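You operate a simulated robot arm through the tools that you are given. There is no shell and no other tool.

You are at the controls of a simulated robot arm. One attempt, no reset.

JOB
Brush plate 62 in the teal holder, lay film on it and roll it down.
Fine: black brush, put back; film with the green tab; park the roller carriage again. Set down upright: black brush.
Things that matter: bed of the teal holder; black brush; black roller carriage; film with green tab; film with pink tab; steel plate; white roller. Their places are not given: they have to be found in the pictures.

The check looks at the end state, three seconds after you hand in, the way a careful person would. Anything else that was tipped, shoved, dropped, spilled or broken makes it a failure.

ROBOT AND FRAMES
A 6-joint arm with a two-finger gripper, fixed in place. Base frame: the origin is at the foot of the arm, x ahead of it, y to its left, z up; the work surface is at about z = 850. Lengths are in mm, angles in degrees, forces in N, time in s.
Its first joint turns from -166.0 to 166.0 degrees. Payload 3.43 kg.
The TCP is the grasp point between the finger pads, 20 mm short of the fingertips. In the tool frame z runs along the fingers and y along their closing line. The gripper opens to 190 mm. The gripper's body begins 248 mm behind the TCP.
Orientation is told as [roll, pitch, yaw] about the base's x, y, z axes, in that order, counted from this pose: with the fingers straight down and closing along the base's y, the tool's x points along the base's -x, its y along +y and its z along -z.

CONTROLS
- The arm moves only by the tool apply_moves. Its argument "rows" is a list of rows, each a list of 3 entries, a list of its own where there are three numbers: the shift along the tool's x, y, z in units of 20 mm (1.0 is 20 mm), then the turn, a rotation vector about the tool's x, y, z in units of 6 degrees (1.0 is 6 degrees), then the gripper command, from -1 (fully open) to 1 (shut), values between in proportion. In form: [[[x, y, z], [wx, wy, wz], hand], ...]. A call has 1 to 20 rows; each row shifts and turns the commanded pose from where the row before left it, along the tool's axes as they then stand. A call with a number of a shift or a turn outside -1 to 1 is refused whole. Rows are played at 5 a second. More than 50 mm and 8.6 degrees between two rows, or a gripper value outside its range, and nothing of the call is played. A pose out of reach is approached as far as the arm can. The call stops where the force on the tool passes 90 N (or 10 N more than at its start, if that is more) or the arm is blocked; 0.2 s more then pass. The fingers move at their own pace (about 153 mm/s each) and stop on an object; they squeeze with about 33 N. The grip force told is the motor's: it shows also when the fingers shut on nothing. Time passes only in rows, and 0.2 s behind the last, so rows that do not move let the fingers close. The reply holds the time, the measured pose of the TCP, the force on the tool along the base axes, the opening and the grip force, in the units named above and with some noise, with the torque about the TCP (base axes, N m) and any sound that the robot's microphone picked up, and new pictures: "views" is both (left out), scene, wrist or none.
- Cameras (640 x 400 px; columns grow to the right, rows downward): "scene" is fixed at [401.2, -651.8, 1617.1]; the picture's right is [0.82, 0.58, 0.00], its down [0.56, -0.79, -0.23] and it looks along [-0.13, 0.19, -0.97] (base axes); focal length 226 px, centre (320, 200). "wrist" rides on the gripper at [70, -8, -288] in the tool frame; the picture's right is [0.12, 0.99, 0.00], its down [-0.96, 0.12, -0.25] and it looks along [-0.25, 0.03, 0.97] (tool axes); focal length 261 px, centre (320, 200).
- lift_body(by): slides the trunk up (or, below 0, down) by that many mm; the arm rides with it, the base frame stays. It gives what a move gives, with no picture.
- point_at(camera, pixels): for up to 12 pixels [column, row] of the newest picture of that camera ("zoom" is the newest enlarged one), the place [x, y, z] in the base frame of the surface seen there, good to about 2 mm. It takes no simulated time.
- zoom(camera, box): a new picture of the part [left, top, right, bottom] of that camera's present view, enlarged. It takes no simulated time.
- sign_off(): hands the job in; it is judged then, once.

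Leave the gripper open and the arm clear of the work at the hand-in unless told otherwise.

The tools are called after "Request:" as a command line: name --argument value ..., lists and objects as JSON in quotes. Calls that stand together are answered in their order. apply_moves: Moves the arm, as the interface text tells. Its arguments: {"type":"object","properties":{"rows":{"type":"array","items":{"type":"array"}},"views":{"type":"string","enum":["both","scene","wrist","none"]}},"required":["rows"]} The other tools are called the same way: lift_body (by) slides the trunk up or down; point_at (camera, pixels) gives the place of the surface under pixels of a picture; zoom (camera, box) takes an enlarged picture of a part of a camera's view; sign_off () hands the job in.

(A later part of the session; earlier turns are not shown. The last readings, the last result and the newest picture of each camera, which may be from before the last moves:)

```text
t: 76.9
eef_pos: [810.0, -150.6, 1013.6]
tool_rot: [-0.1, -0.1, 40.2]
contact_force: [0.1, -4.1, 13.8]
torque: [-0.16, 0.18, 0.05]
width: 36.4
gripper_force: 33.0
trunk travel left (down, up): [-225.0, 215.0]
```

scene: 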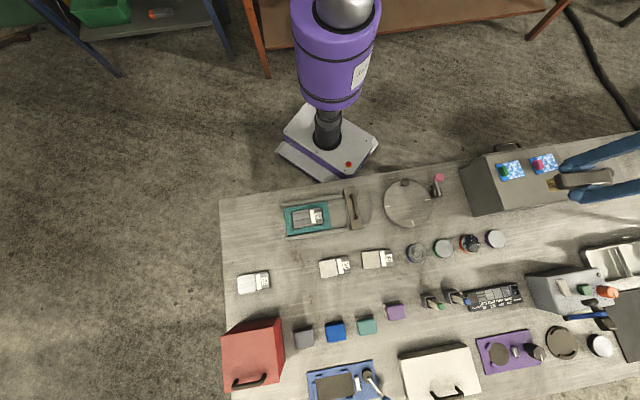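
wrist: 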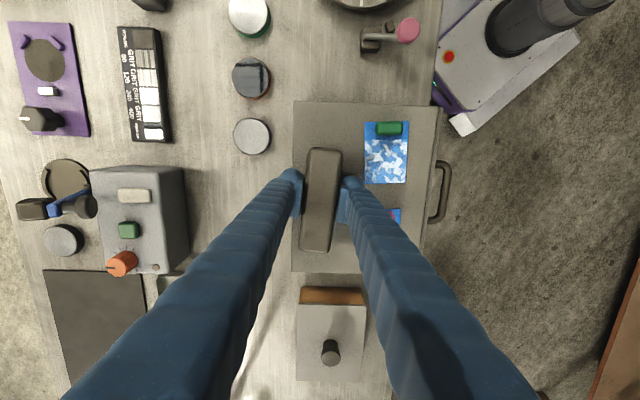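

Bristles are down (14 N). I'll open the gripper to ~56 mm and raise slowly.

Request:
apply_moves --rows '[[[0, 0, 0], [0, 0, 0], 0.6], [[0, 0, 0], [0, 0, 0], 0.5], [[0, 0, 0], [0, 0, 0], 0.41], [[0, 0, 0], [0, 0, 0], 0.41], [[0, 0, -0.3], [0, 0, 0], 0.41], [[0, 0, -0.7], [0, 0, 0], 0.41], [[0, 0, -1], [0, 0, 0], 0.41], [[0, 0, -1], [0, 0, 0], 0.41], [[0, 0, -1], [0, 0, 0], 0.41], [[0, 0, 0], [0, 0, 0], 0.41]]' --views "both"

Request:
zoom --camera "wrist" --box '[256, 120, 400, 260]'

Request:
zoom --camera "scene" --box '[460, 130, 600, 230]'

```text
t: 79.1
eef_pos: [810.9, -151.6, 1093.4]
tool_rot: [0.1, 0.2, 40.2]
contact_force: [0.5, 0.2, -0.5]
torque: [0.0, 0.0, -0.01]
width: 56.1
gripper_force: 0.1
trunk travel left (down, up): [-225.0, 215.0]
```

scene: 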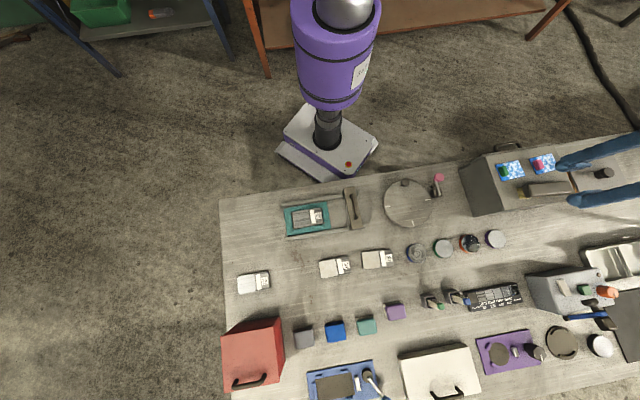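
wrist: 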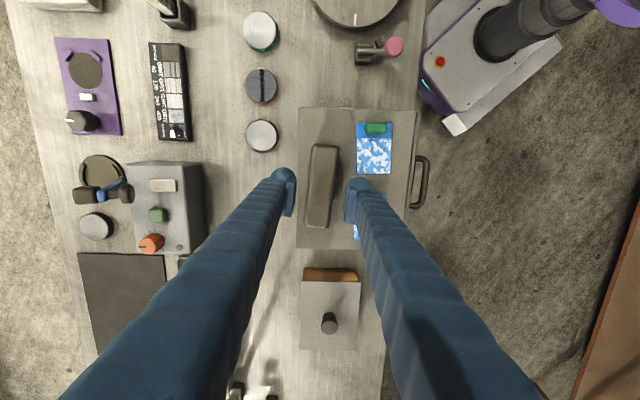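

```text
2.86 times, centred on (328, 190) of wrist
```

zoom: 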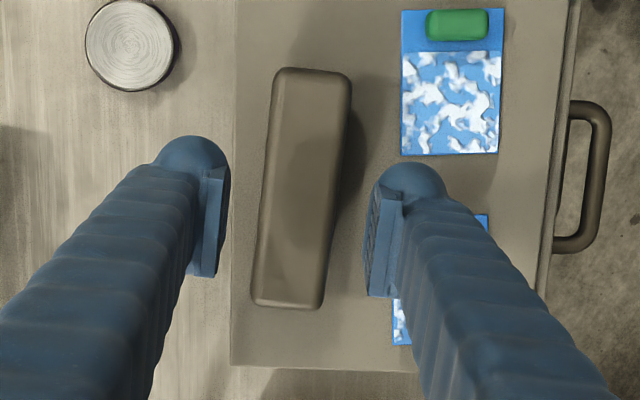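

```text
4.00 times, centred on (530, 180) of scene
```

zoom: 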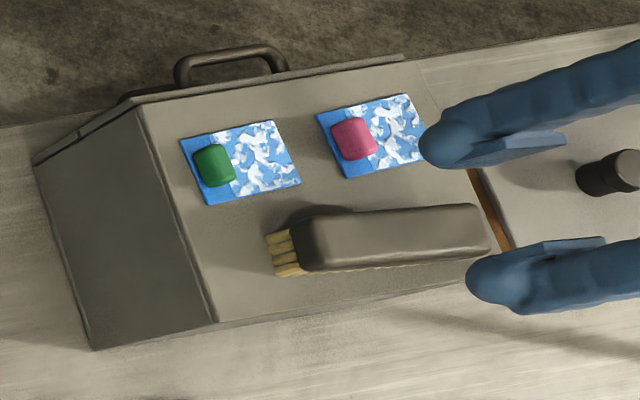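

The brush is back upright in its original spot. Next I'll move above the green tab for a closer measurement of the film.

Request:
apply_moves --rows '[[[0.856, 0.684, 0], [0, 0, 0], 0.3], [[0.856, 0.684, 0], [0, 0, 0], 0.3], [[0.856, 0.684, 0], [0, 0, 0], 0.3], [[0.856, 0.684, 0], [0, 0, 0], 0.3], [[0.856, 0.684, 0], [0, 0, 0], 0.3], [[0, 0, 0], [0, 0, -0.75], 0.3], [[0, 0, 0], [0, 0, -0.75], 0.3], [[0, 0, 0], [0, 0, 0], 0.3]]' --views "wrist"

Request:
zoom --camera "wrist" --box '[280, 150, 360, 240]'

```text
t: 80.9
eef_pos: [700.3, -152.8, 1092.5]
tool_rot: [0.0, 0.2, 49.3]
contact_force: [-0.4, -0.6, 0.2]
torque: [0.01, -0.02, -0.01]
width: 66.8
gripper_force: 0.1
trunk travel left (down, up): [-225.0, 215.0]
```

wrist: 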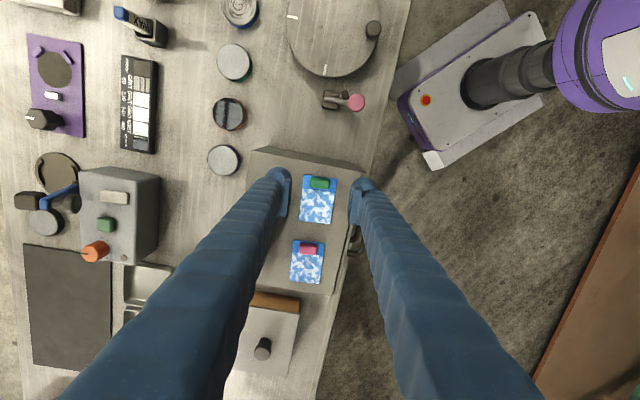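

```text
4.44 times, centred on (320, 195) of wrist
```

zoom: 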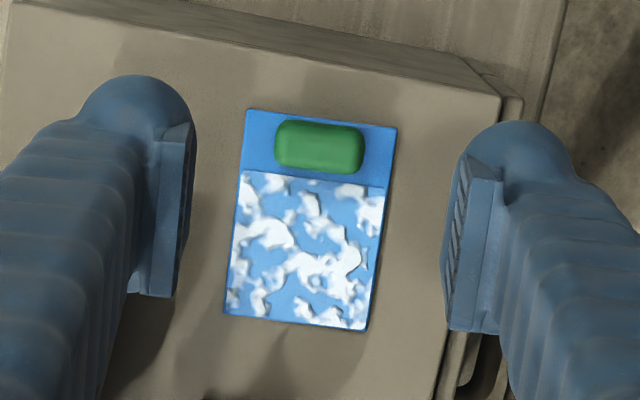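

Request:
point_at --camera "zoom" --pixels '[[250, 114], [392, 130], [364, 326], [226, 310], [319, 146], [280, 143], [360, 150], [320, 125], [317, 170], [312, 178], [241, 172], [384, 188]]'

```text
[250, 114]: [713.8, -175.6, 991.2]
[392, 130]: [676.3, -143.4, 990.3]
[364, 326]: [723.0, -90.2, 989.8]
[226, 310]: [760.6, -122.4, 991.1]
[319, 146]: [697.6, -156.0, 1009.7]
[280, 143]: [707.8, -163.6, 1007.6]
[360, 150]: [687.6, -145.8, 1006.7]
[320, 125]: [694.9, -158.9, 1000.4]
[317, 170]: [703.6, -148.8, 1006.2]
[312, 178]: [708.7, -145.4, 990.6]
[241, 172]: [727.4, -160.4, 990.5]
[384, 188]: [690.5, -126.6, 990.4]
```

The film is ~72×50 mm, axis 48.7°. The tab is centred at its −u end, ~29.6 mm from film centre, and lies right under the TCP in the image. I'll descend around the tab to z≈1013 with a 47 mm opening.

Request:
apply_moves --rows '[[[0, 0, 0.9], [0, 0, 0.1], 0.5], [[0, 0, 0.9], [0, 0, 0], 0.5], [[0, 0, 0.9], [0, 0, 0], 0.5], [[0, 0, 0.7], [0, 0, 0], 0.5], [[0, 0, 0], [0, 0, 0], 0.5]]' --views "wrist"

Request:
zoom --camera "wrist" --box '[270, 150, 370, 260]'

```text
t: 82.1
eef_pos: [701.9, -152.9, 1024.9]
tool_rot: [0.0, 0.2, 48.6]
contact_force: [-0.4, 0.5, 0.0]
torque: [-0.01, 0.0, 0.01]
width: 47.4
gripper_force: 0.1
trunk travel left (down, up): [-225.0, 215.0]
```

wrist: 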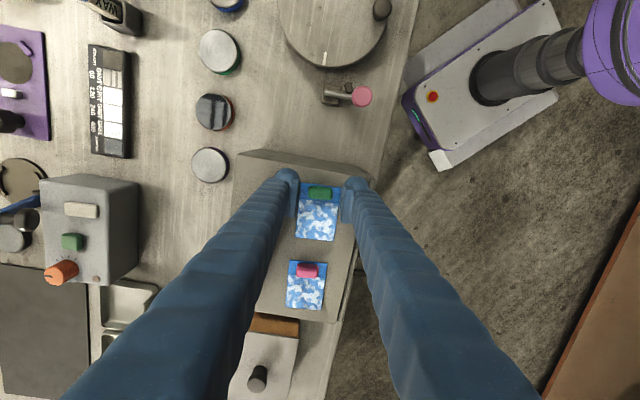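

```text
3.64 times, centred on (320, 205) of wrist
```

zoom: 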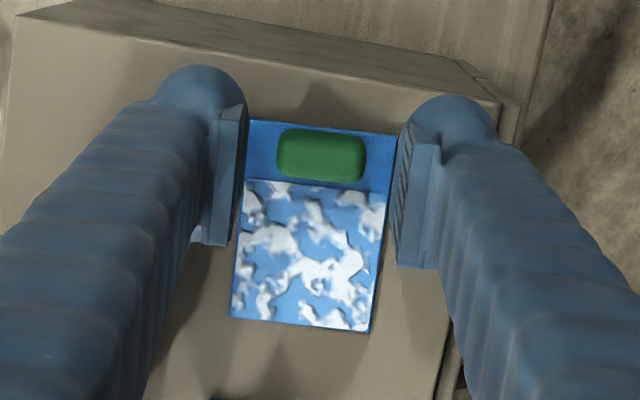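

The tab is centred at the TCP. I'll lower 12 mm and close on the tab in steps.

Request:
apply_moves --rows '[[[0, 0, 0.3], [0, 0, 0], 0.5], [[0, 0, 0.3], [0, 0, 0], 0.5], [[0, 0, 0], [0, 0, 0], 0.5], [[0, 0, 0], [0, 0, 0], 0.6], [[0, 0, 0], [0, 0, 0], 0.68], [[0, 0, 0], [0, 0, 0], 0.72], [[0, 0, 0], [0, 0, 0], 0.76], [[0, 0, 0], [0, 0, 0], 0.76]]' --views "wrist"

Request:
zoom --camera "wrist" --box '[270, 150, 370, 260]'

```text
t: 83.9
eef_pos: [701.3, -152.3, 1012.5]
tool_rot: [0.0, 0.1, 48.6]
contact_force: [0.5, 0.4, 0.5]
torque: [0.01, 0.02, 0.01]
width: 28.2
gripper_force: 32.8
trunk travel left (down, up): [-225.0, 215.0]
```

wrist: 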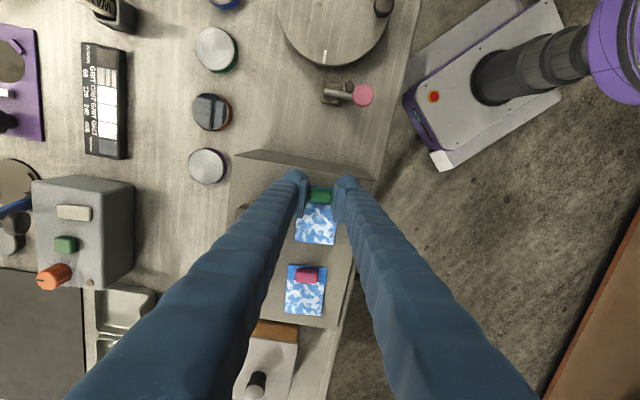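

```text
3.64 times, centred on (320, 205) of wrist
```

zoom: 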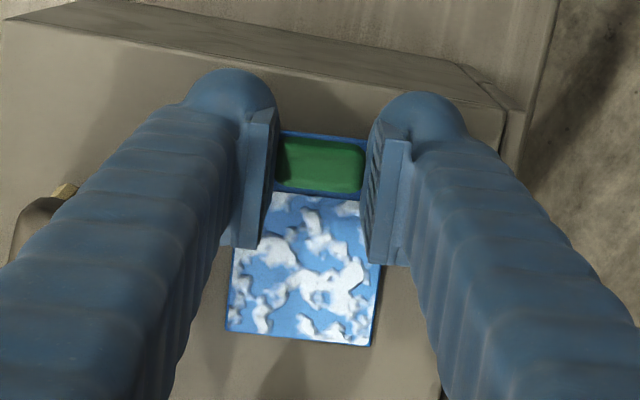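

The tab is gripped (28.2 mm, 32.8 N). I'll lift the film and check.

Request:
apply_moves --rows '[[[0, 0, -0.2], [0, 0, 0], 0.78], [[0, 0, -0.4], [0, 0, 0], 0.78], [[0, 0, -0.8], [0, 0, 0], 0.78], [[0, 0, -1], [0, 0, 0], 0.78], [[0, 0, -1], [0, 0, 0], 0.78], [[0, 0, -1], [0, 0, 0], 0.78], [[0, 0, 0], [0, 0, 0], 0.78]]' --views "both"

Request:
zoom --camera "wrist" --box '[270, 150, 370, 260]'

Request:
zoom --camera "scene" --box '[450, 120, 600, 220]'

```text
t: 85.5
eef_pos: [702.4, -154.2, 1100.9]
tool_rot: [0.0, 0.1, 48.5]
contact_force: [-0.3, -0.9, 0.0]
torque: [-0.01, 0.03, 0.03]
width: 28.3
gripper_force: 32.8
trunk travel left (down, up): [-225.0, 215.0]
```

scene: 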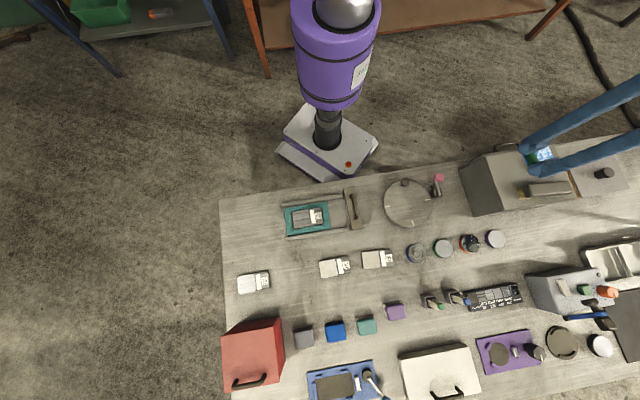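
wrist: 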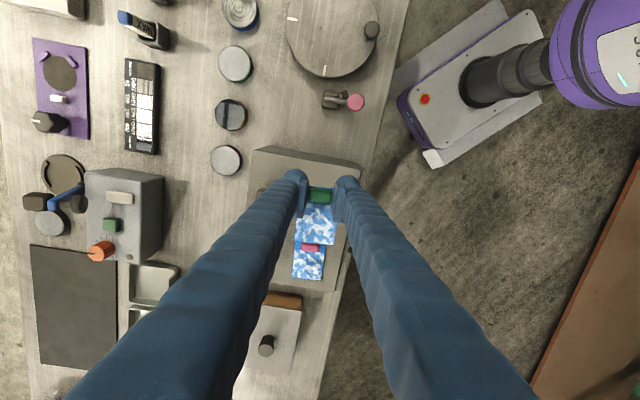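

```text
3.64 times, centred on (320, 205) of wrist
```

zoom: 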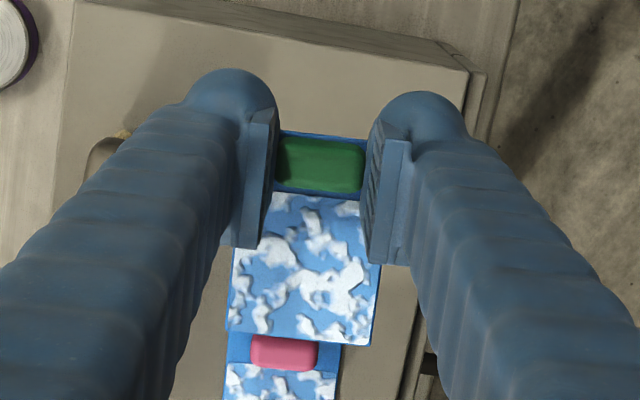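

```text
4.00 times, centred on (525, 170) of scene
```

zoom: 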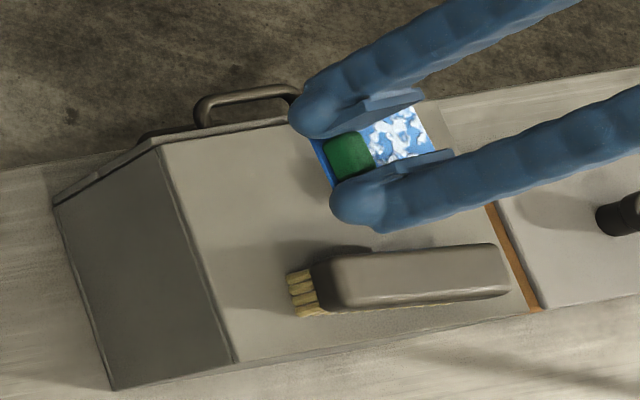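

The film is lifted cleanly and flat. I'll carry it to the teal holder, yawing to ~44.9° and moving −u by ~632 mm.

Request:
apply_moves --rows '[[[0, 0, 0], [0, 0, 0.62], 0.78], [[0.9884, -0.0225, 0], [0, 0, 0], 0.78], [[0.9884, -0.0225, 0], [0, 0, 0], 0.78], [[0.9884, -0.0225, 0], [0, 0, 0], 0.78], [[0.9884, -0.0225, 0], [0, 0, 0], 0.78], [[0.9884, -0.0225, 0], [0, 0, 0], 0.78], [[0.9884, -0.0225, 0], [0, 0, 0], 0.78], [[0.9884, -0.0225, 0], [0, 0, 0], 0.78], [[0.9884, -0.0225, 0], [0, 0, 0], 0.78], [[0.9884, -0.0225, 0], [0, 0, 0], 0.78], [[0.9884, -0.0225, 0], [0, 0, 0], 0.78], [[0.9884, -0.0225, 0], [0, 0, 0], 0.78], [[0.9884, -0.0225, 0], [0, 0, 0], 0.78], [[0.9884, -0.0225, 0], [0, 0, 0], 0.78], [[0.9884, -0.0225, 0], [0, 0, 0], 0.78], [[0.9884, -0.0225, 0], [0, 0, 0], 0.78], [[0.9884, -0.0225, 0], [0, 0, 0], 0.78]]' --views "none"

Request:
apply_moves --rows '[[[0.9884, -0.0225, 0], [0, 0, 0], 0.78], [[0.9884, -0.0225, 0], [0, 0, 0], 0.78], [[0.9884, -0.0225, 0], [0, 0, 0], 0.78], [[0.9884, -0.0225, 0], [0, 0, 0], 0.78], [[0.9884, -0.0225, 0], [0, 0, 0], 0.78], [[0.9884, -0.0225, 0], [0, 0, 0], 0.78], [[0.9884, -0.0225, 0], [0, 0, 0], 0.78], [[0.9884, -0.0225, 0], [0, 0, 0], 0.78], [[0.9884, -0.0225, 0], [0, 0, 0], 0.78], [[0.9884, -0.0225, 0], [0, 0, 0], 0.78], [[0.9884, -0.0225, 0], [0, 0, 0], 0.78], [[0.9884, -0.0225, 0], [0, 0, 0], 0.78], [[0.9884, -0.0225, 0], [0, 0, 0], 0.78], [[0.9884, -0.0225, 0], [0, 0, 0], 0.78], [[0.9884, -0.0225, 0], [0, 0, 0], 0.78], [[0.9884, -0.0225, 0], [0, 0, 0], 0.78], [[0, 0, 0], [0, 0, 0], 0.78]]' --views "both"

Request:
zoom --camera "wrist" --box '[260, 140, 380, 290]'

```text
t: 89.1
eef_pos: [480.2, -382.5, 1100.8]
tool_rot: [-0.2, 0.2, 44.9]
contact_force: [-0.1, -0.4, -0.4]
torque: [0.03, -0.01, -0.01]
width: 28.3
gripper_force: 33.1
trunk travel left (down, up): [-225.0, 215.0]
```

```text
t: 92.7
eef_pos: [259.0, -608.2, 1103.0]
tool_rot: [-0.1, 0.0, 44.8]
contact_force: [0.6, 0.0, 0.1]
torque: [0.03, -0.03, 0.0]
width: 28.3
gripper_force: 33.0
trunk travel left (down, up): [-225.0, 215.0]
```

scene: 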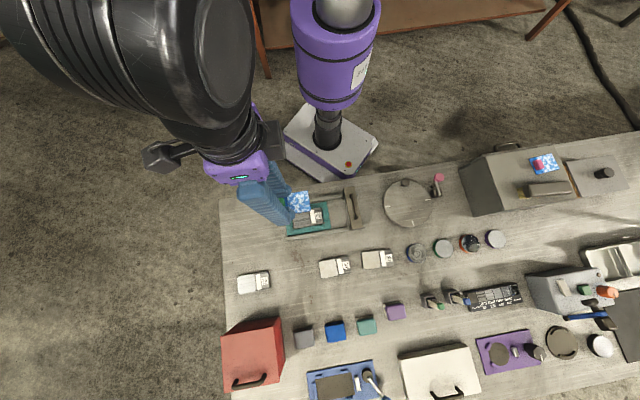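
wrist: 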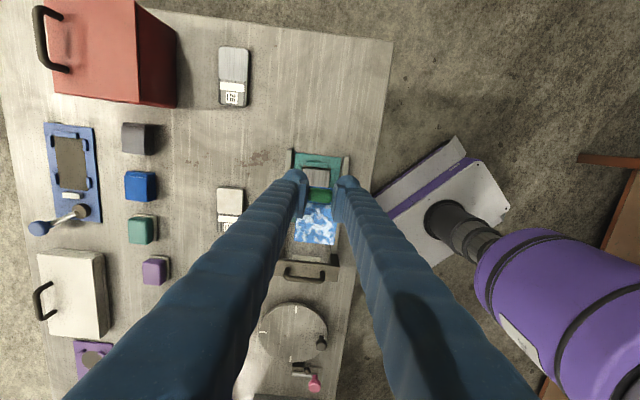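

```text
2.67 times, centred on (320, 215) of wrist
```

zoom: 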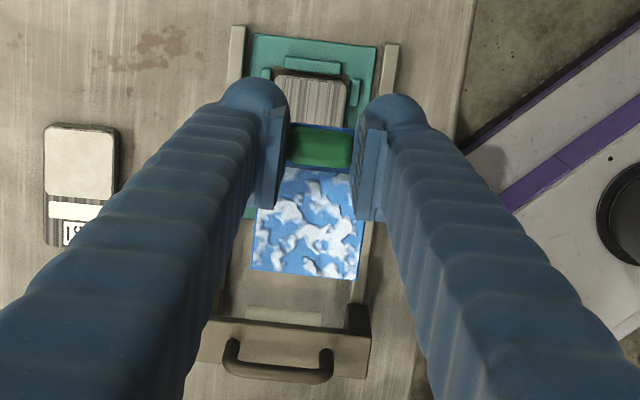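

The film is above the holder. I'll look at the white roller under the carriage at wrist ~(306,257) to learn its height.

Request:
zoom --camera "wrist" --box '[270, 240, 350, 290]'

```text
8.00 times, centred on (310, 265) of wrist
```

zoom: 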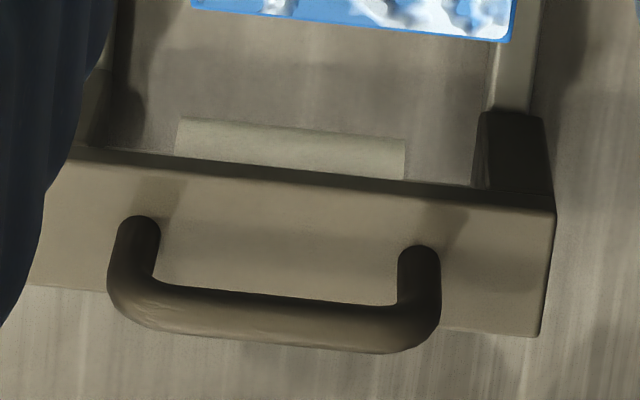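

Request:
point_at --camera "zoom" --pixels '[[200, 122], [200, 135], [200, 150], [290, 130], [290, 145], [290, 158], [390, 142], [390, 155], [390, 172], [180, 130], [403, 160], [510, 150]]'

```text
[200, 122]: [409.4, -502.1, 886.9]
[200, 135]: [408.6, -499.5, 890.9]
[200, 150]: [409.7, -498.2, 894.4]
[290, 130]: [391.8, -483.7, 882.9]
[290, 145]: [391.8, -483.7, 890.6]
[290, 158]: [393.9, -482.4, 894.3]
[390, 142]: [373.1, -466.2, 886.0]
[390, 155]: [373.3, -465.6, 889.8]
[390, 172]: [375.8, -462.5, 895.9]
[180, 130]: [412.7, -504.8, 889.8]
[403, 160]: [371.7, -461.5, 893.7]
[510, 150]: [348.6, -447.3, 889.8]
```

The roller has radius ≈15.5 and its bottom sits at z≈869.5, level with the plate top. Its travel covers the plate. The film's tab should therefore stay at the far (−u) end, as it is now. I'll re-measure the plate's present position in the bed before laying the film.

Request:
zoom --camera "scene" --box '[280, 190, 344, 240]'

Request:
zoom --camera "wrist" --box '[280, 145, 360, 215]'

```text
8.00 times, centred on (312, 215) of scene
```

zoom: 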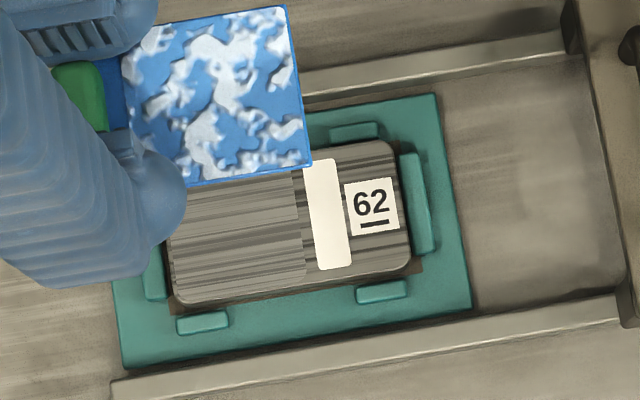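

```text
5.71 times, centred on (320, 180) of wrist
```

zoom: 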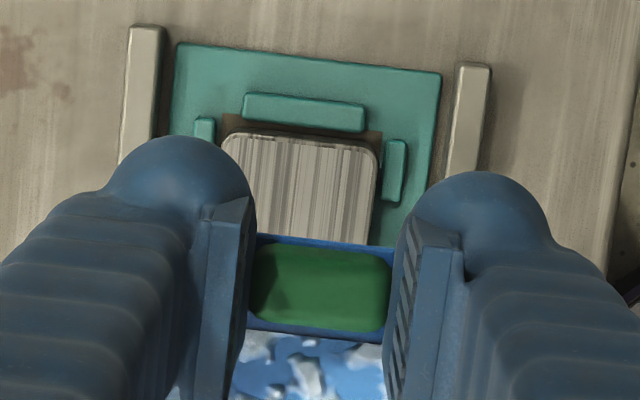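

Plate centre is at tool y≈−5.4 and its −u end at tool x≈−2.7. The held film's end is at x≈+5.9, centred at y≈+0.8. I'll shift so the film's tab end is flush with the plate's −u end and it's centred in width. That covers the brushed patch while staying on the plate. Then I'll descend to ~z=925.

Request:
apply_moves --rows '[[[-0.225, -0.155, 0.5], [0, 0, 0], 0.78], [[-0.225, -0.155, 0.9], [0, 0, 0], 0.78], [[0, 0, 1], [0, 0, 0], 0.78], [[0, 0, 1], [0, 0, 0], 0.78], [[0, 0, 1], [0, 0, 0], 0.78], [[0, 0, 1], [0, 0, 0], 0.78], [[0, 0, 1], [0, 0, 0], 0.78], [[0, 0, 1], [0, 0, 0], 0.78], [[0, 0, 1], [0, 0, 0], 0.78], [[0, 0, 0.5], [0, 0, 0], 0.78], [[0, 0, 0], [0, 0, 0], 0.78]]' --views "both"

Request:
zoom --camera "wrist" --box '[270, 140, 370, 260]'

Request:
zoom --camera "scene" --box '[275, 190, 345, 240]'

```text
t: 95.1
eef_pos: [272.2, -608.6, 924.0]
tool_rot: [0.1, 0.1, 44.9]
contact_force: [-0.6, -0.9, -0.2]
torque: [0.01, 0.02, 0.01]
width: 27.9
gripper_force: 33.6
trunk travel left (down, up): [-225.0, 215.0]
```

scene: 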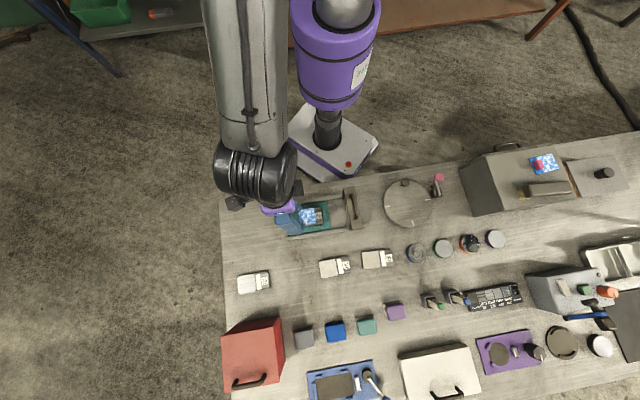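
wrist: 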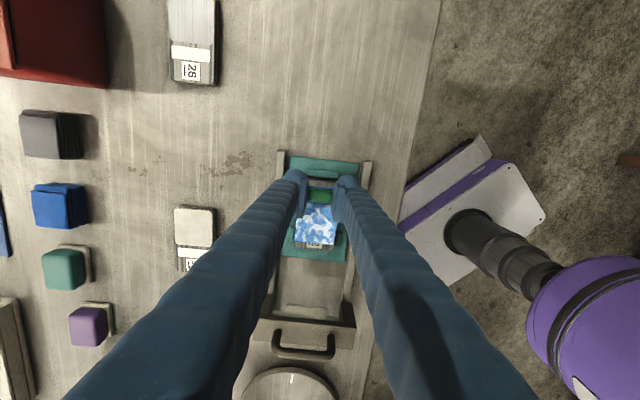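

```text
3.33 times, centred on (320, 200) of wrist
```

zoom: 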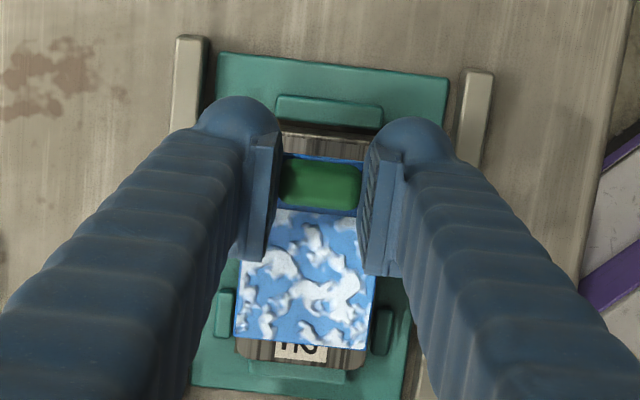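

```text
8.00 times, centred on (310, 215) of scene
```

zoom: 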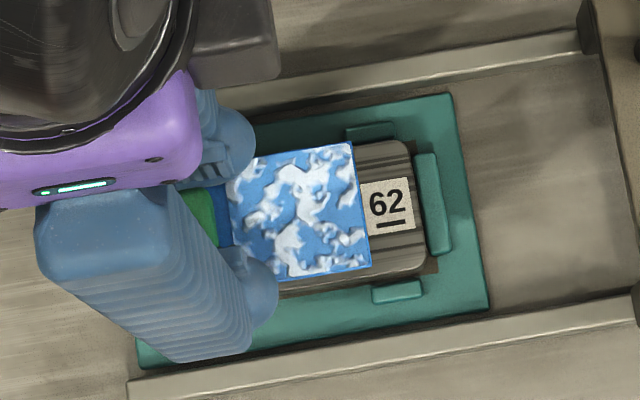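

I'll zoom tighter on both film ends relative to the plate.

Request:
zoom --camera "wrist" --box '[295, 165, 345, 205]'

Request:
zoom --camera "wrist" --box '[285, 215, 350, 260]'

```text
10.00 times, centred on (320, 185) of wrist
```

zoom: 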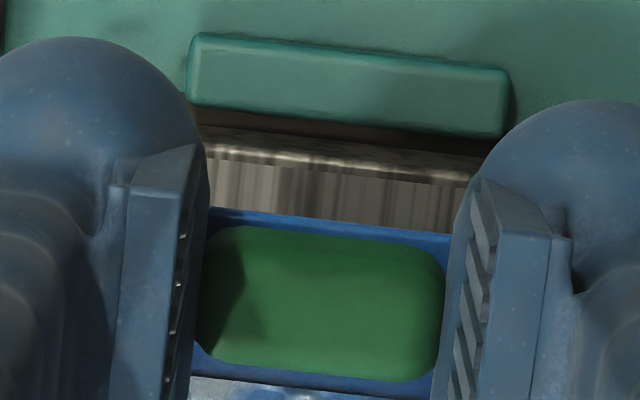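

```text
8.89 times, centred on (318, 238) of wrist
```

zoom: 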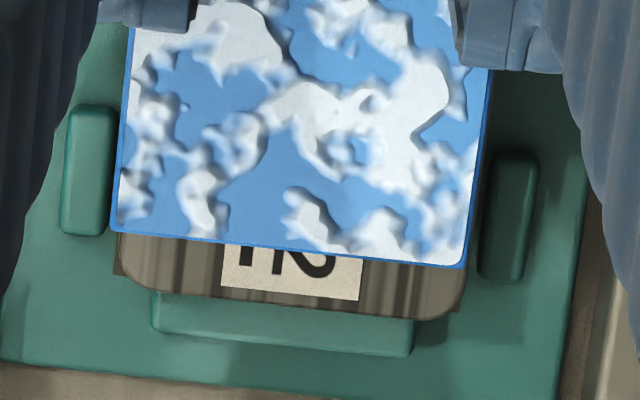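

Relative to the plate, the film needs −3 mm along u (tool x +0.15) and +2.3 mm in tool y. I'll apply that and descend to ~z=900.

Request:
apply_moves --rows '[[[0.15, 0.115, 0], [0, 0, 0], 0.78], [[0, 0, 0.6], [0, 0, 0], 0.78], [[0, 0, 0.6], [0, 0, 0], 0.78], [[0, 0, 0], [0, 0, 0], 0.78]]' --views "wrist"

Request:
zoom --camera "wrist" --box '[295, 165, 345, 205]'

Request:
zoom --camera "wrist" --box '[285, 215, 350, 260]'

Request:
zoom --camera "scene" --box '[285, 195, 345, 240]'

```text
t: 96.1
eef_pos: [266.5, -609.2, 899.3]
tool_rot: [-0.1, 0.1, 44.9]
contact_force: [0.2, -0.5, -0.6]
torque: [0.01, 0.0, 0.02]
width: 28.1
gripper_force: 33.4
trunk travel left (down, up): [-225.0, 215.0]
```

wrist: 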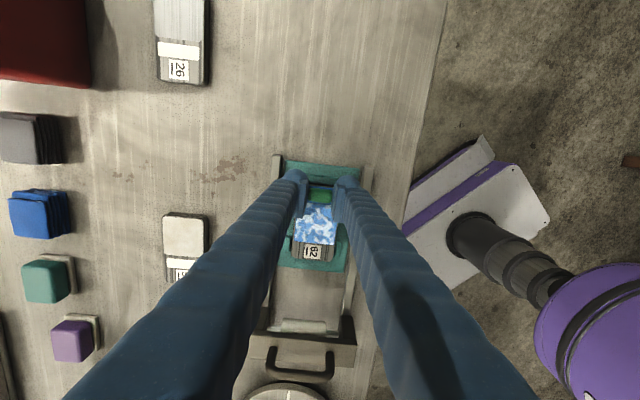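

```text
10.00 times, centred on (320, 185) of wrist
```

zoom: 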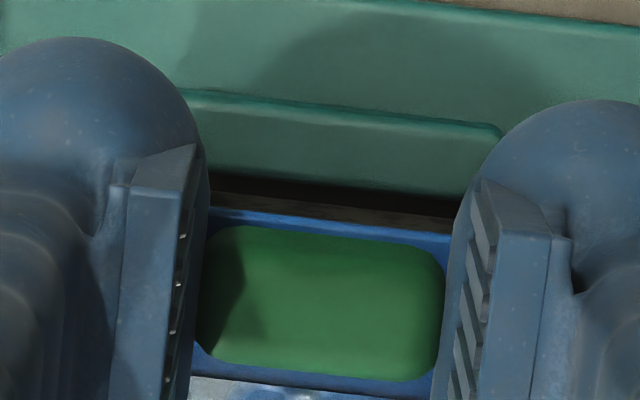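

```text
8.89 times, centred on (318, 238) of wrist
```

zoom: 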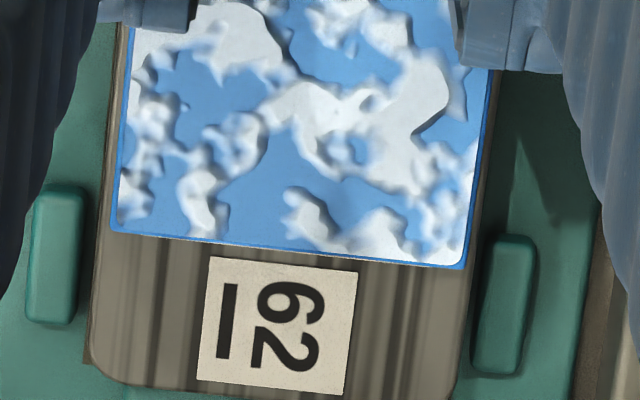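

```text
8.89 times, centred on (315, 218) of scene
```

zoom: 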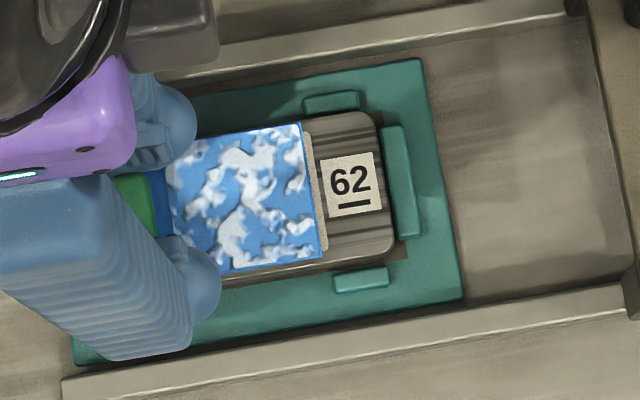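

The film is aligned with the plate: tab end ~0.7 mm inside the plate end, centred in width, label 62 visible. I'll lower gently until it touches.

Request:
apply_moves --rows '[[[0, 0, 0.1], [0, 0, 0], 0.78], [[0, 0, 0.1], [0, 0, 0], 0.78], [[0, 0, 0], [0, 0, 0], 0.78]]' --views "none"

Request:
apply_moves --rows '[[[0, 0, 0.06], [0, 0, 0], 0.78], [[0, 0, 0], [0, 0, 0], 0.78]]' --views "none"

Request:
apply_moves --rows '[[[0, 0, 0.05], [0, 0, 0], 0.78], [[0, 0, 0], [0, 0, 0], 0.78]]' --views "none"

```text
t: 96.9
eef_pos: [267.8, -608.2, 895.5]
tool_rot: [0.0, 0.2, 44.9]
contact_force: [0.0, -0.2, 0.5]
torque: [-0.01, 0.01, -0.01]
width: 27.9
gripper_force: 32.8
trunk travel left (down, up): [-225.0, 215.0]
```

```text
t: 97.5
eef_pos: [268.3, -608.3, 895.5]
tool_rot: [0.0, 0.1, 44.9]
contact_force: [0.4, 0.2, -0.6]
torque: [0.01, 0.01, 0.01]
width: 27.9
gripper_force: 33.1
trunk travel left (down, up): [-225.0, 215.0]
```

```text
t: 98.1
eef_pos: [267.4, -609.5, 895.3]
tool_rot: [-0.1, 0.0, 44.9]
contact_force: [1.3, 0.5, 10.6]
torque: [0.3, -0.23, 0.02]
width: 28.3
gripper_force: 32.9
trunk travel left (down, up): [-225.0, 215.0]
```

Film contact felt (10.6 N). I'll open the fingers gently and raise.

Request:
apply_moves --rows '[[[0, 0, 0], [0, 0, 0], 0.66], [[0, 0, 0], [0, 0, 0], 0.6], [[0, 0, 0], [0, 0, 0], 0.55], [[0, 0, 0], [0, 0, 0], 0.55], [[0, 0, -0.3], [0, 0, 0], 0.55], [[0, 0, -0.7], [0, 0, 0], 0.55], [[0, 0, -1], [0, 0, 0], 0.55], [[0, 0, 0], [0, 0, 0], 0.55]]' --views "both"

Request:
zoom --camera "wrist" --box '[270, 140, 370, 260]'

Request:
zoom --camera "scene" --box '[275, 190, 345, 240]'

```text
t: 99.9
eef_pos: [266.5, -608.4, 933.7]
tool_rot: [-0.1, 0.2, 44.9]
contact_force: [0.0, 0.4, -0.1]
torque: [-0.04, -0.05, -0.01]
width: 42.7
gripper_force: 0.0
trunk travel left (down, up): [-225.0, 215.0]
```

scene: 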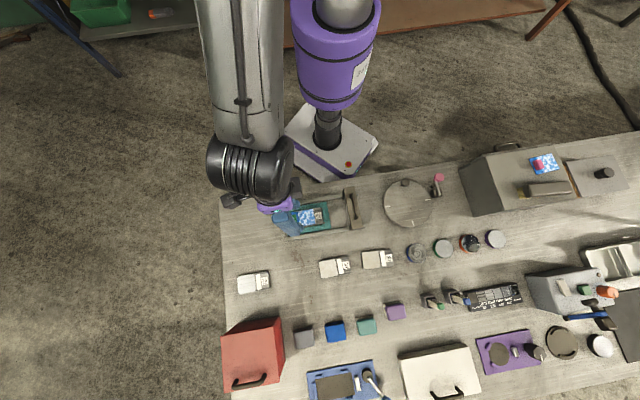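
wrist: 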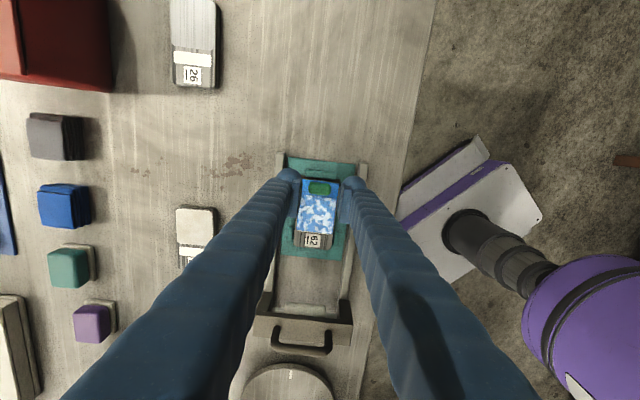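

```text
3.33 times, centred on (320, 200) of wrist
```

zoom: 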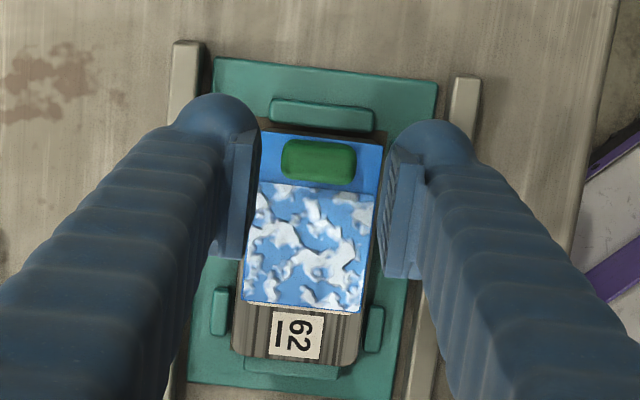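

```text
8.00 times, centred on (310, 215) of scene
```

zoom: 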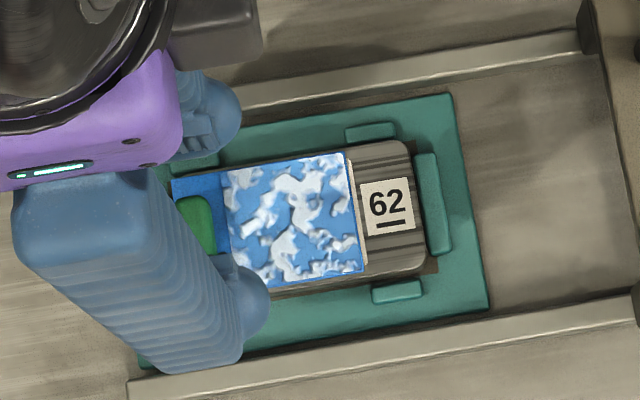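

The film lies flat and straight on plate 62. Next is the roller carriage: I'll raise, open, and rotate the tool −90° in yaw so the fingers close along u and can straddle the handle bar.

Request:
apply_moves --rows '[[[0, 0, -1], [0, 0, 0], 0.4], [[0, 0, -1], [0, 0, 0], 0.4], [[0, 0, -1], [0, 0, 0], 0.4], [[0, 0, -1], [0, 0, 0], 0.4], [[0, 0, -1], [0, 0, 0], 0.4], [[0, 0, -1], [0, 0, 0], 0.4], [[0, 0, -1], [0, 0, 0], 0.4], [[0, 0, -1], [0, 0, 0], 0.4], [[0, 0, 0], [0, 0, 0], 0.4]]' --views "wrist"

Request:
apply_moves --rows '[[[0, 0, 0], [0, 0, 1], 0.4], [[0, 0, 0], [0, 0, 1], 0.4], [[0, 0, 0], [0, 0, 1], 0.4], [[0, 0, 0], [0, 0, 1], 0.4], [[0, 0, 0], [0, 0, 1], 0.4], [[0, 0, 0], [0, 0, 1], 0.4], [[0, 0, 0], [0, 0, 1], 0.4], [[0, 0, 0], [0, 0, 1], 0.4], [[0, 0, 0], [0, 0, 1], 0.4], [[0, 0, 0], [0, 0, 1], 0.4], [[0, 0, 0], [0, 0, 1], 0.4], [[0, 0, 0], [0, 0, 1], 0.4], [[0, 0, 0], [0, 0, 1], 0.4], [[0, 0, 0], [0, 0, 1], 0.4], [[0, 0, 0], [0, 0, 1], 0.4], [[0, 0, 0], [0, 0, 0], 0.4]]' --views "both"

```text
t: 101.9
eef_pos: [267.3, -608.0, 1094.5]
tool_rot: [-0.1, 0.0, 45.0]
contact_force: [1.1, 0.2, 0.5]
torque: [-0.07, 0.03, -0.02]
width: 56.8
gripper_force: 0.0
trunk travel left (down, up): [-225.0, 215.0]
```

wrist: 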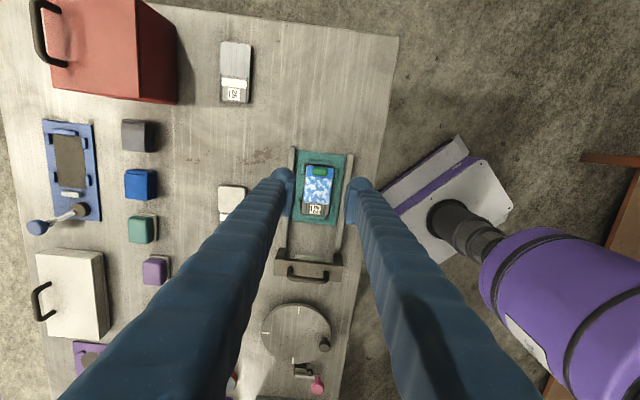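

```text
t: 105.3
eef_pos: [267.7, -607.6, 1094.2]
tool_rot: [-0.1, -0.1, -45.2]
contact_force: [-0.4, -0.1, -0.5]
torque: [-0.01, -0.03, -0.01]
width: 56.7
gripper_force: 0.1
trunk travel left (down, up): [-225.0, 215.0]
```

scene: 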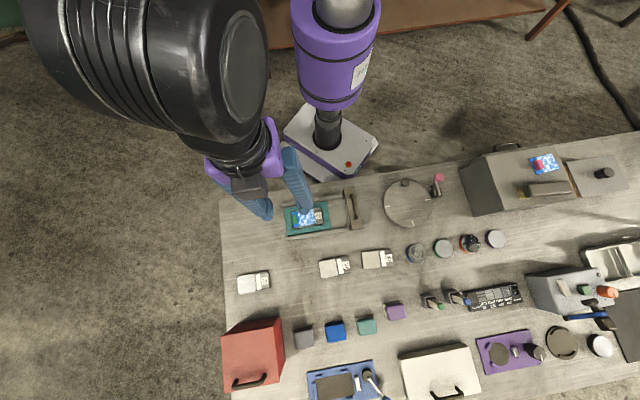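
wrist: 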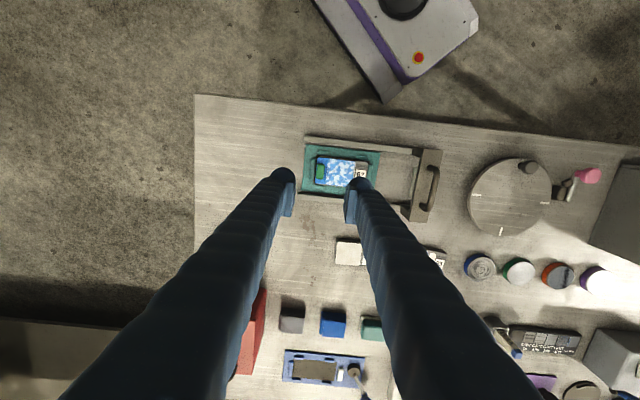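

Yaw is now −45°. I'll move +u (tool +y) to be above the carriage handle.

Request:
apply_moves --rows '[[[-0.017, 0.954, 0], [0, 0, 0], 0.4], [[-0.017, 0.954, 0], [0, 0, 0], 0.4], [[-0.017, 0.954, 0], [0, 0, 0], 0.4], [[-0.017, 0.954, 0], [0, 0, 0], 0.4], [[-0.017, 0.954, 0], [0, 0, 0], 0.4], [[-0.017, 0.954, 0], [0, 0, 0], 0.4], [[-0.017, 0.954, 0], [0, 0, 0], 0.4], [[-0.017, 0.954, 0], [0, 0, 0], 0.4], [[-0.017, 0.954, 0], [0, 0, 0], 0.4], [[-0.017, 0.954, 0], [0, 0, 0], 0.4], [[0, 0, 0], [0, 0, 0], 0.4]]' --views "both"

Request:
zoom --camera "wrist" --box '[260, 130, 380, 230]'

Request:
zoom --camera "scene" --box '[275, 190, 345, 240]'

```text
t: 107.7
eef_pos: [405.0, -475.3, 1093.8]
tool_rot: [-0.1, -0.2, -45.1]
contact_force: [0.3, 1.0, 0.0]
torque: [-0.04, -0.02, 0.0]
width: 56.9
gripper_force: 0.2
trunk travel left (down, up): [-225.0, 215.0]
```

scene: 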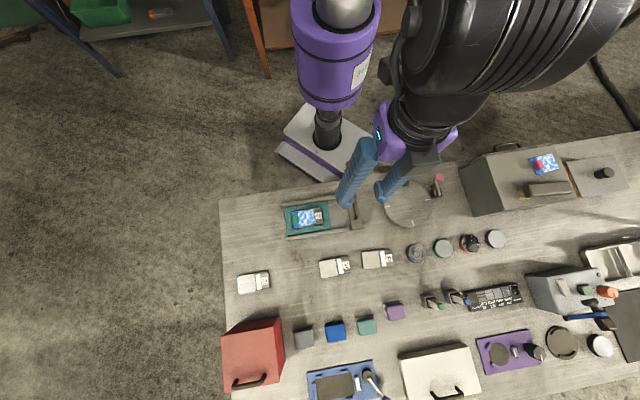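
wrist: 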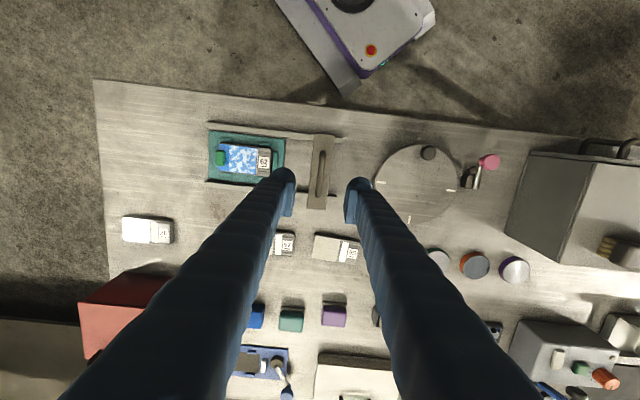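

```text
4.00 times, centred on (320, 180) of wrist
```

zoom: 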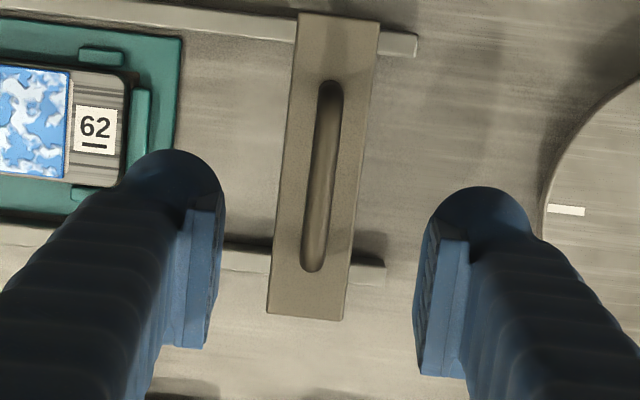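

```text
8.00 times, centred on (310, 215) of scene
```

zoom: 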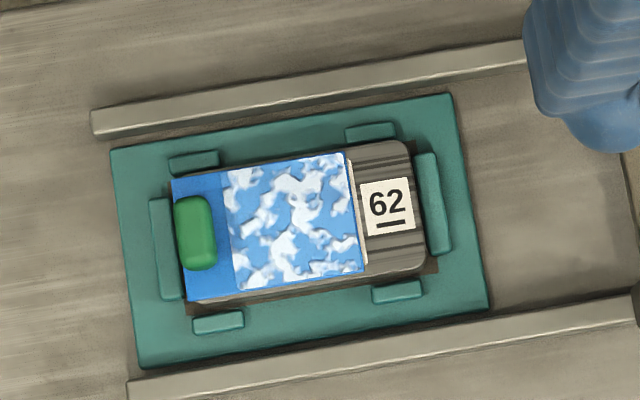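

The film is neatly placed on the plate. The handle bar is centred between the open fingers, with offset ≈(3.6, 0.6) mm. I'll descend to z≈951 around the bar.

Request:
apply_moves --rows '[[[0.18, 0.03, 1], [0, 0, 0], 0.4], [[0, 0, 1], [0, 0, 0], 0.4], [[0, 0, 1], [0, 0, 0], 0.4], [[0, 0, 1], [0, 0, 0], 0.4], [[0, 0, 1], [0, 0, 0], 0.4], [[0, 0, 1], [0, 0, 0], 0.4], [[0, 0, 0.9], [0, 0, 0], 0.4], [[0, 0, 0], [0, 0, 0], 0.4]]' --views "both"

Request:
zoom --camera "wrist" --box '[260, 140, 380, 250]'

Request:
zoom --camera "scene" --box '[320, 170, 400, 240]'

```text
t: 109.5
eef_pos: [402.8, -474.4, 955.3]
tool_rot: [-0.1, -0.1, -45.1]
contact_force: [-0.3, -0.8, -0.1]
torque: [0.02, 0.02, -0.01]
width: 57.1
gripper_force: 0.1
trunk travel left (down, up): [-225.0, 215.0]
```

scene: 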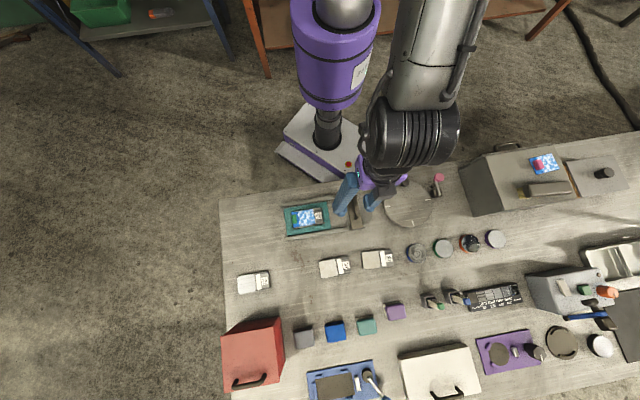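
wrist: 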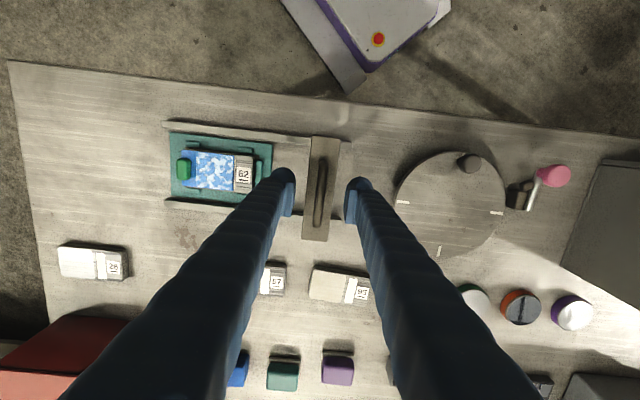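

```text
3.64 times, centred on (320, 195) of wrist
```

zoom: 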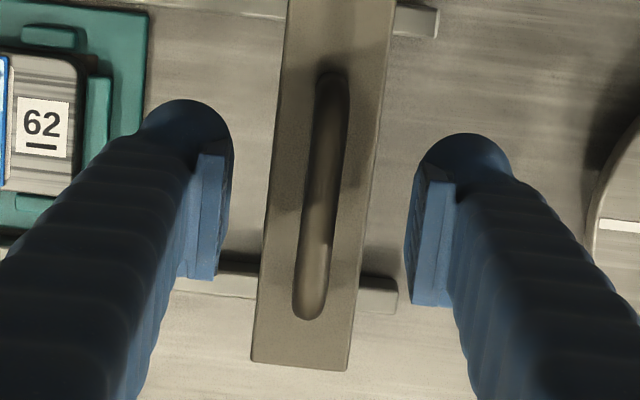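

```text
5.71 times, centred on (360, 205) of scene
```

zoom: 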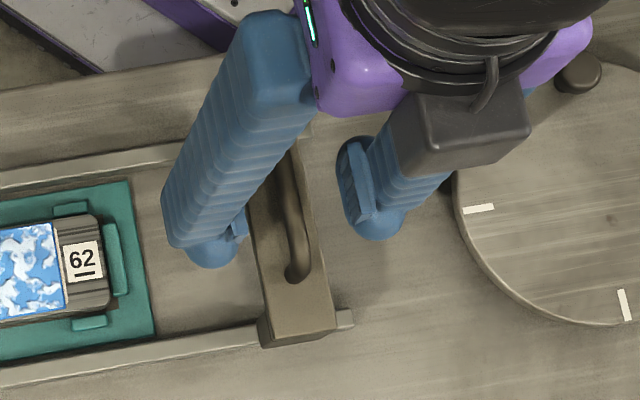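

Centred around the bar. I'll lower 4 mm and close on the handle.

Request:
apply_moves --rows '[[[0, 0, 0.2], [0, 0, 0], 0.4], [[0, 0, 0], [0, 0, 0], 0.55], [[0, 0, 0], [0, 0, 0], 0.7], [[0, 0, 0], [0, 0, 0], 0.8], [[0, 0, 0], [0, 0, 0], 0.9], [[0, 0, 0], [0, 0, 0], 0.95], [[0, 0, 0], [0, 0, 0], 0.95]]' --views "wrist"

Request:
zoom --camera "wrist" --box '[260, 140, 380, 250]'

```text
t: 111.1
eef_pos: [402.9, -472.9, 950.5]
tool_rot: [-0.1, 0.1, -45.1]
contact_force: [-4.6, -5.5, -2.2]
torque: [-0.04, -0.05, 0.2]
width: 6.1
gripper_force: 40.5
trunk travel left (down, up): [-225.0, 215.0]
```

wrist: 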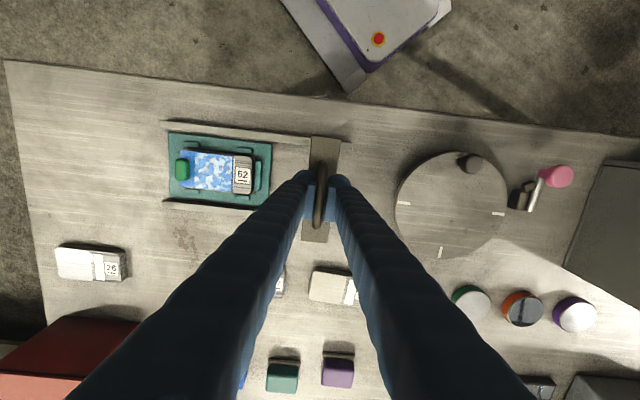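

```text
3.64 times, centred on (320, 195) of wrist
```

zoom: 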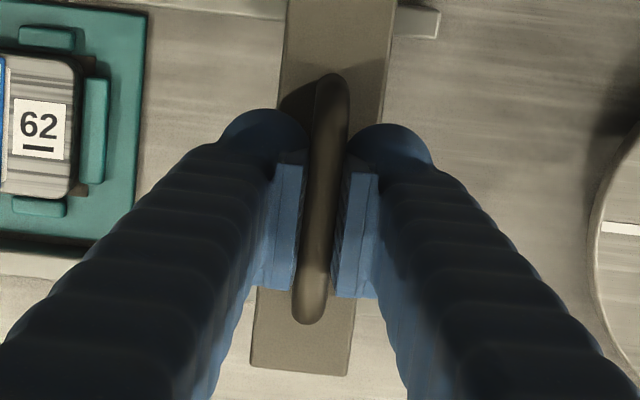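

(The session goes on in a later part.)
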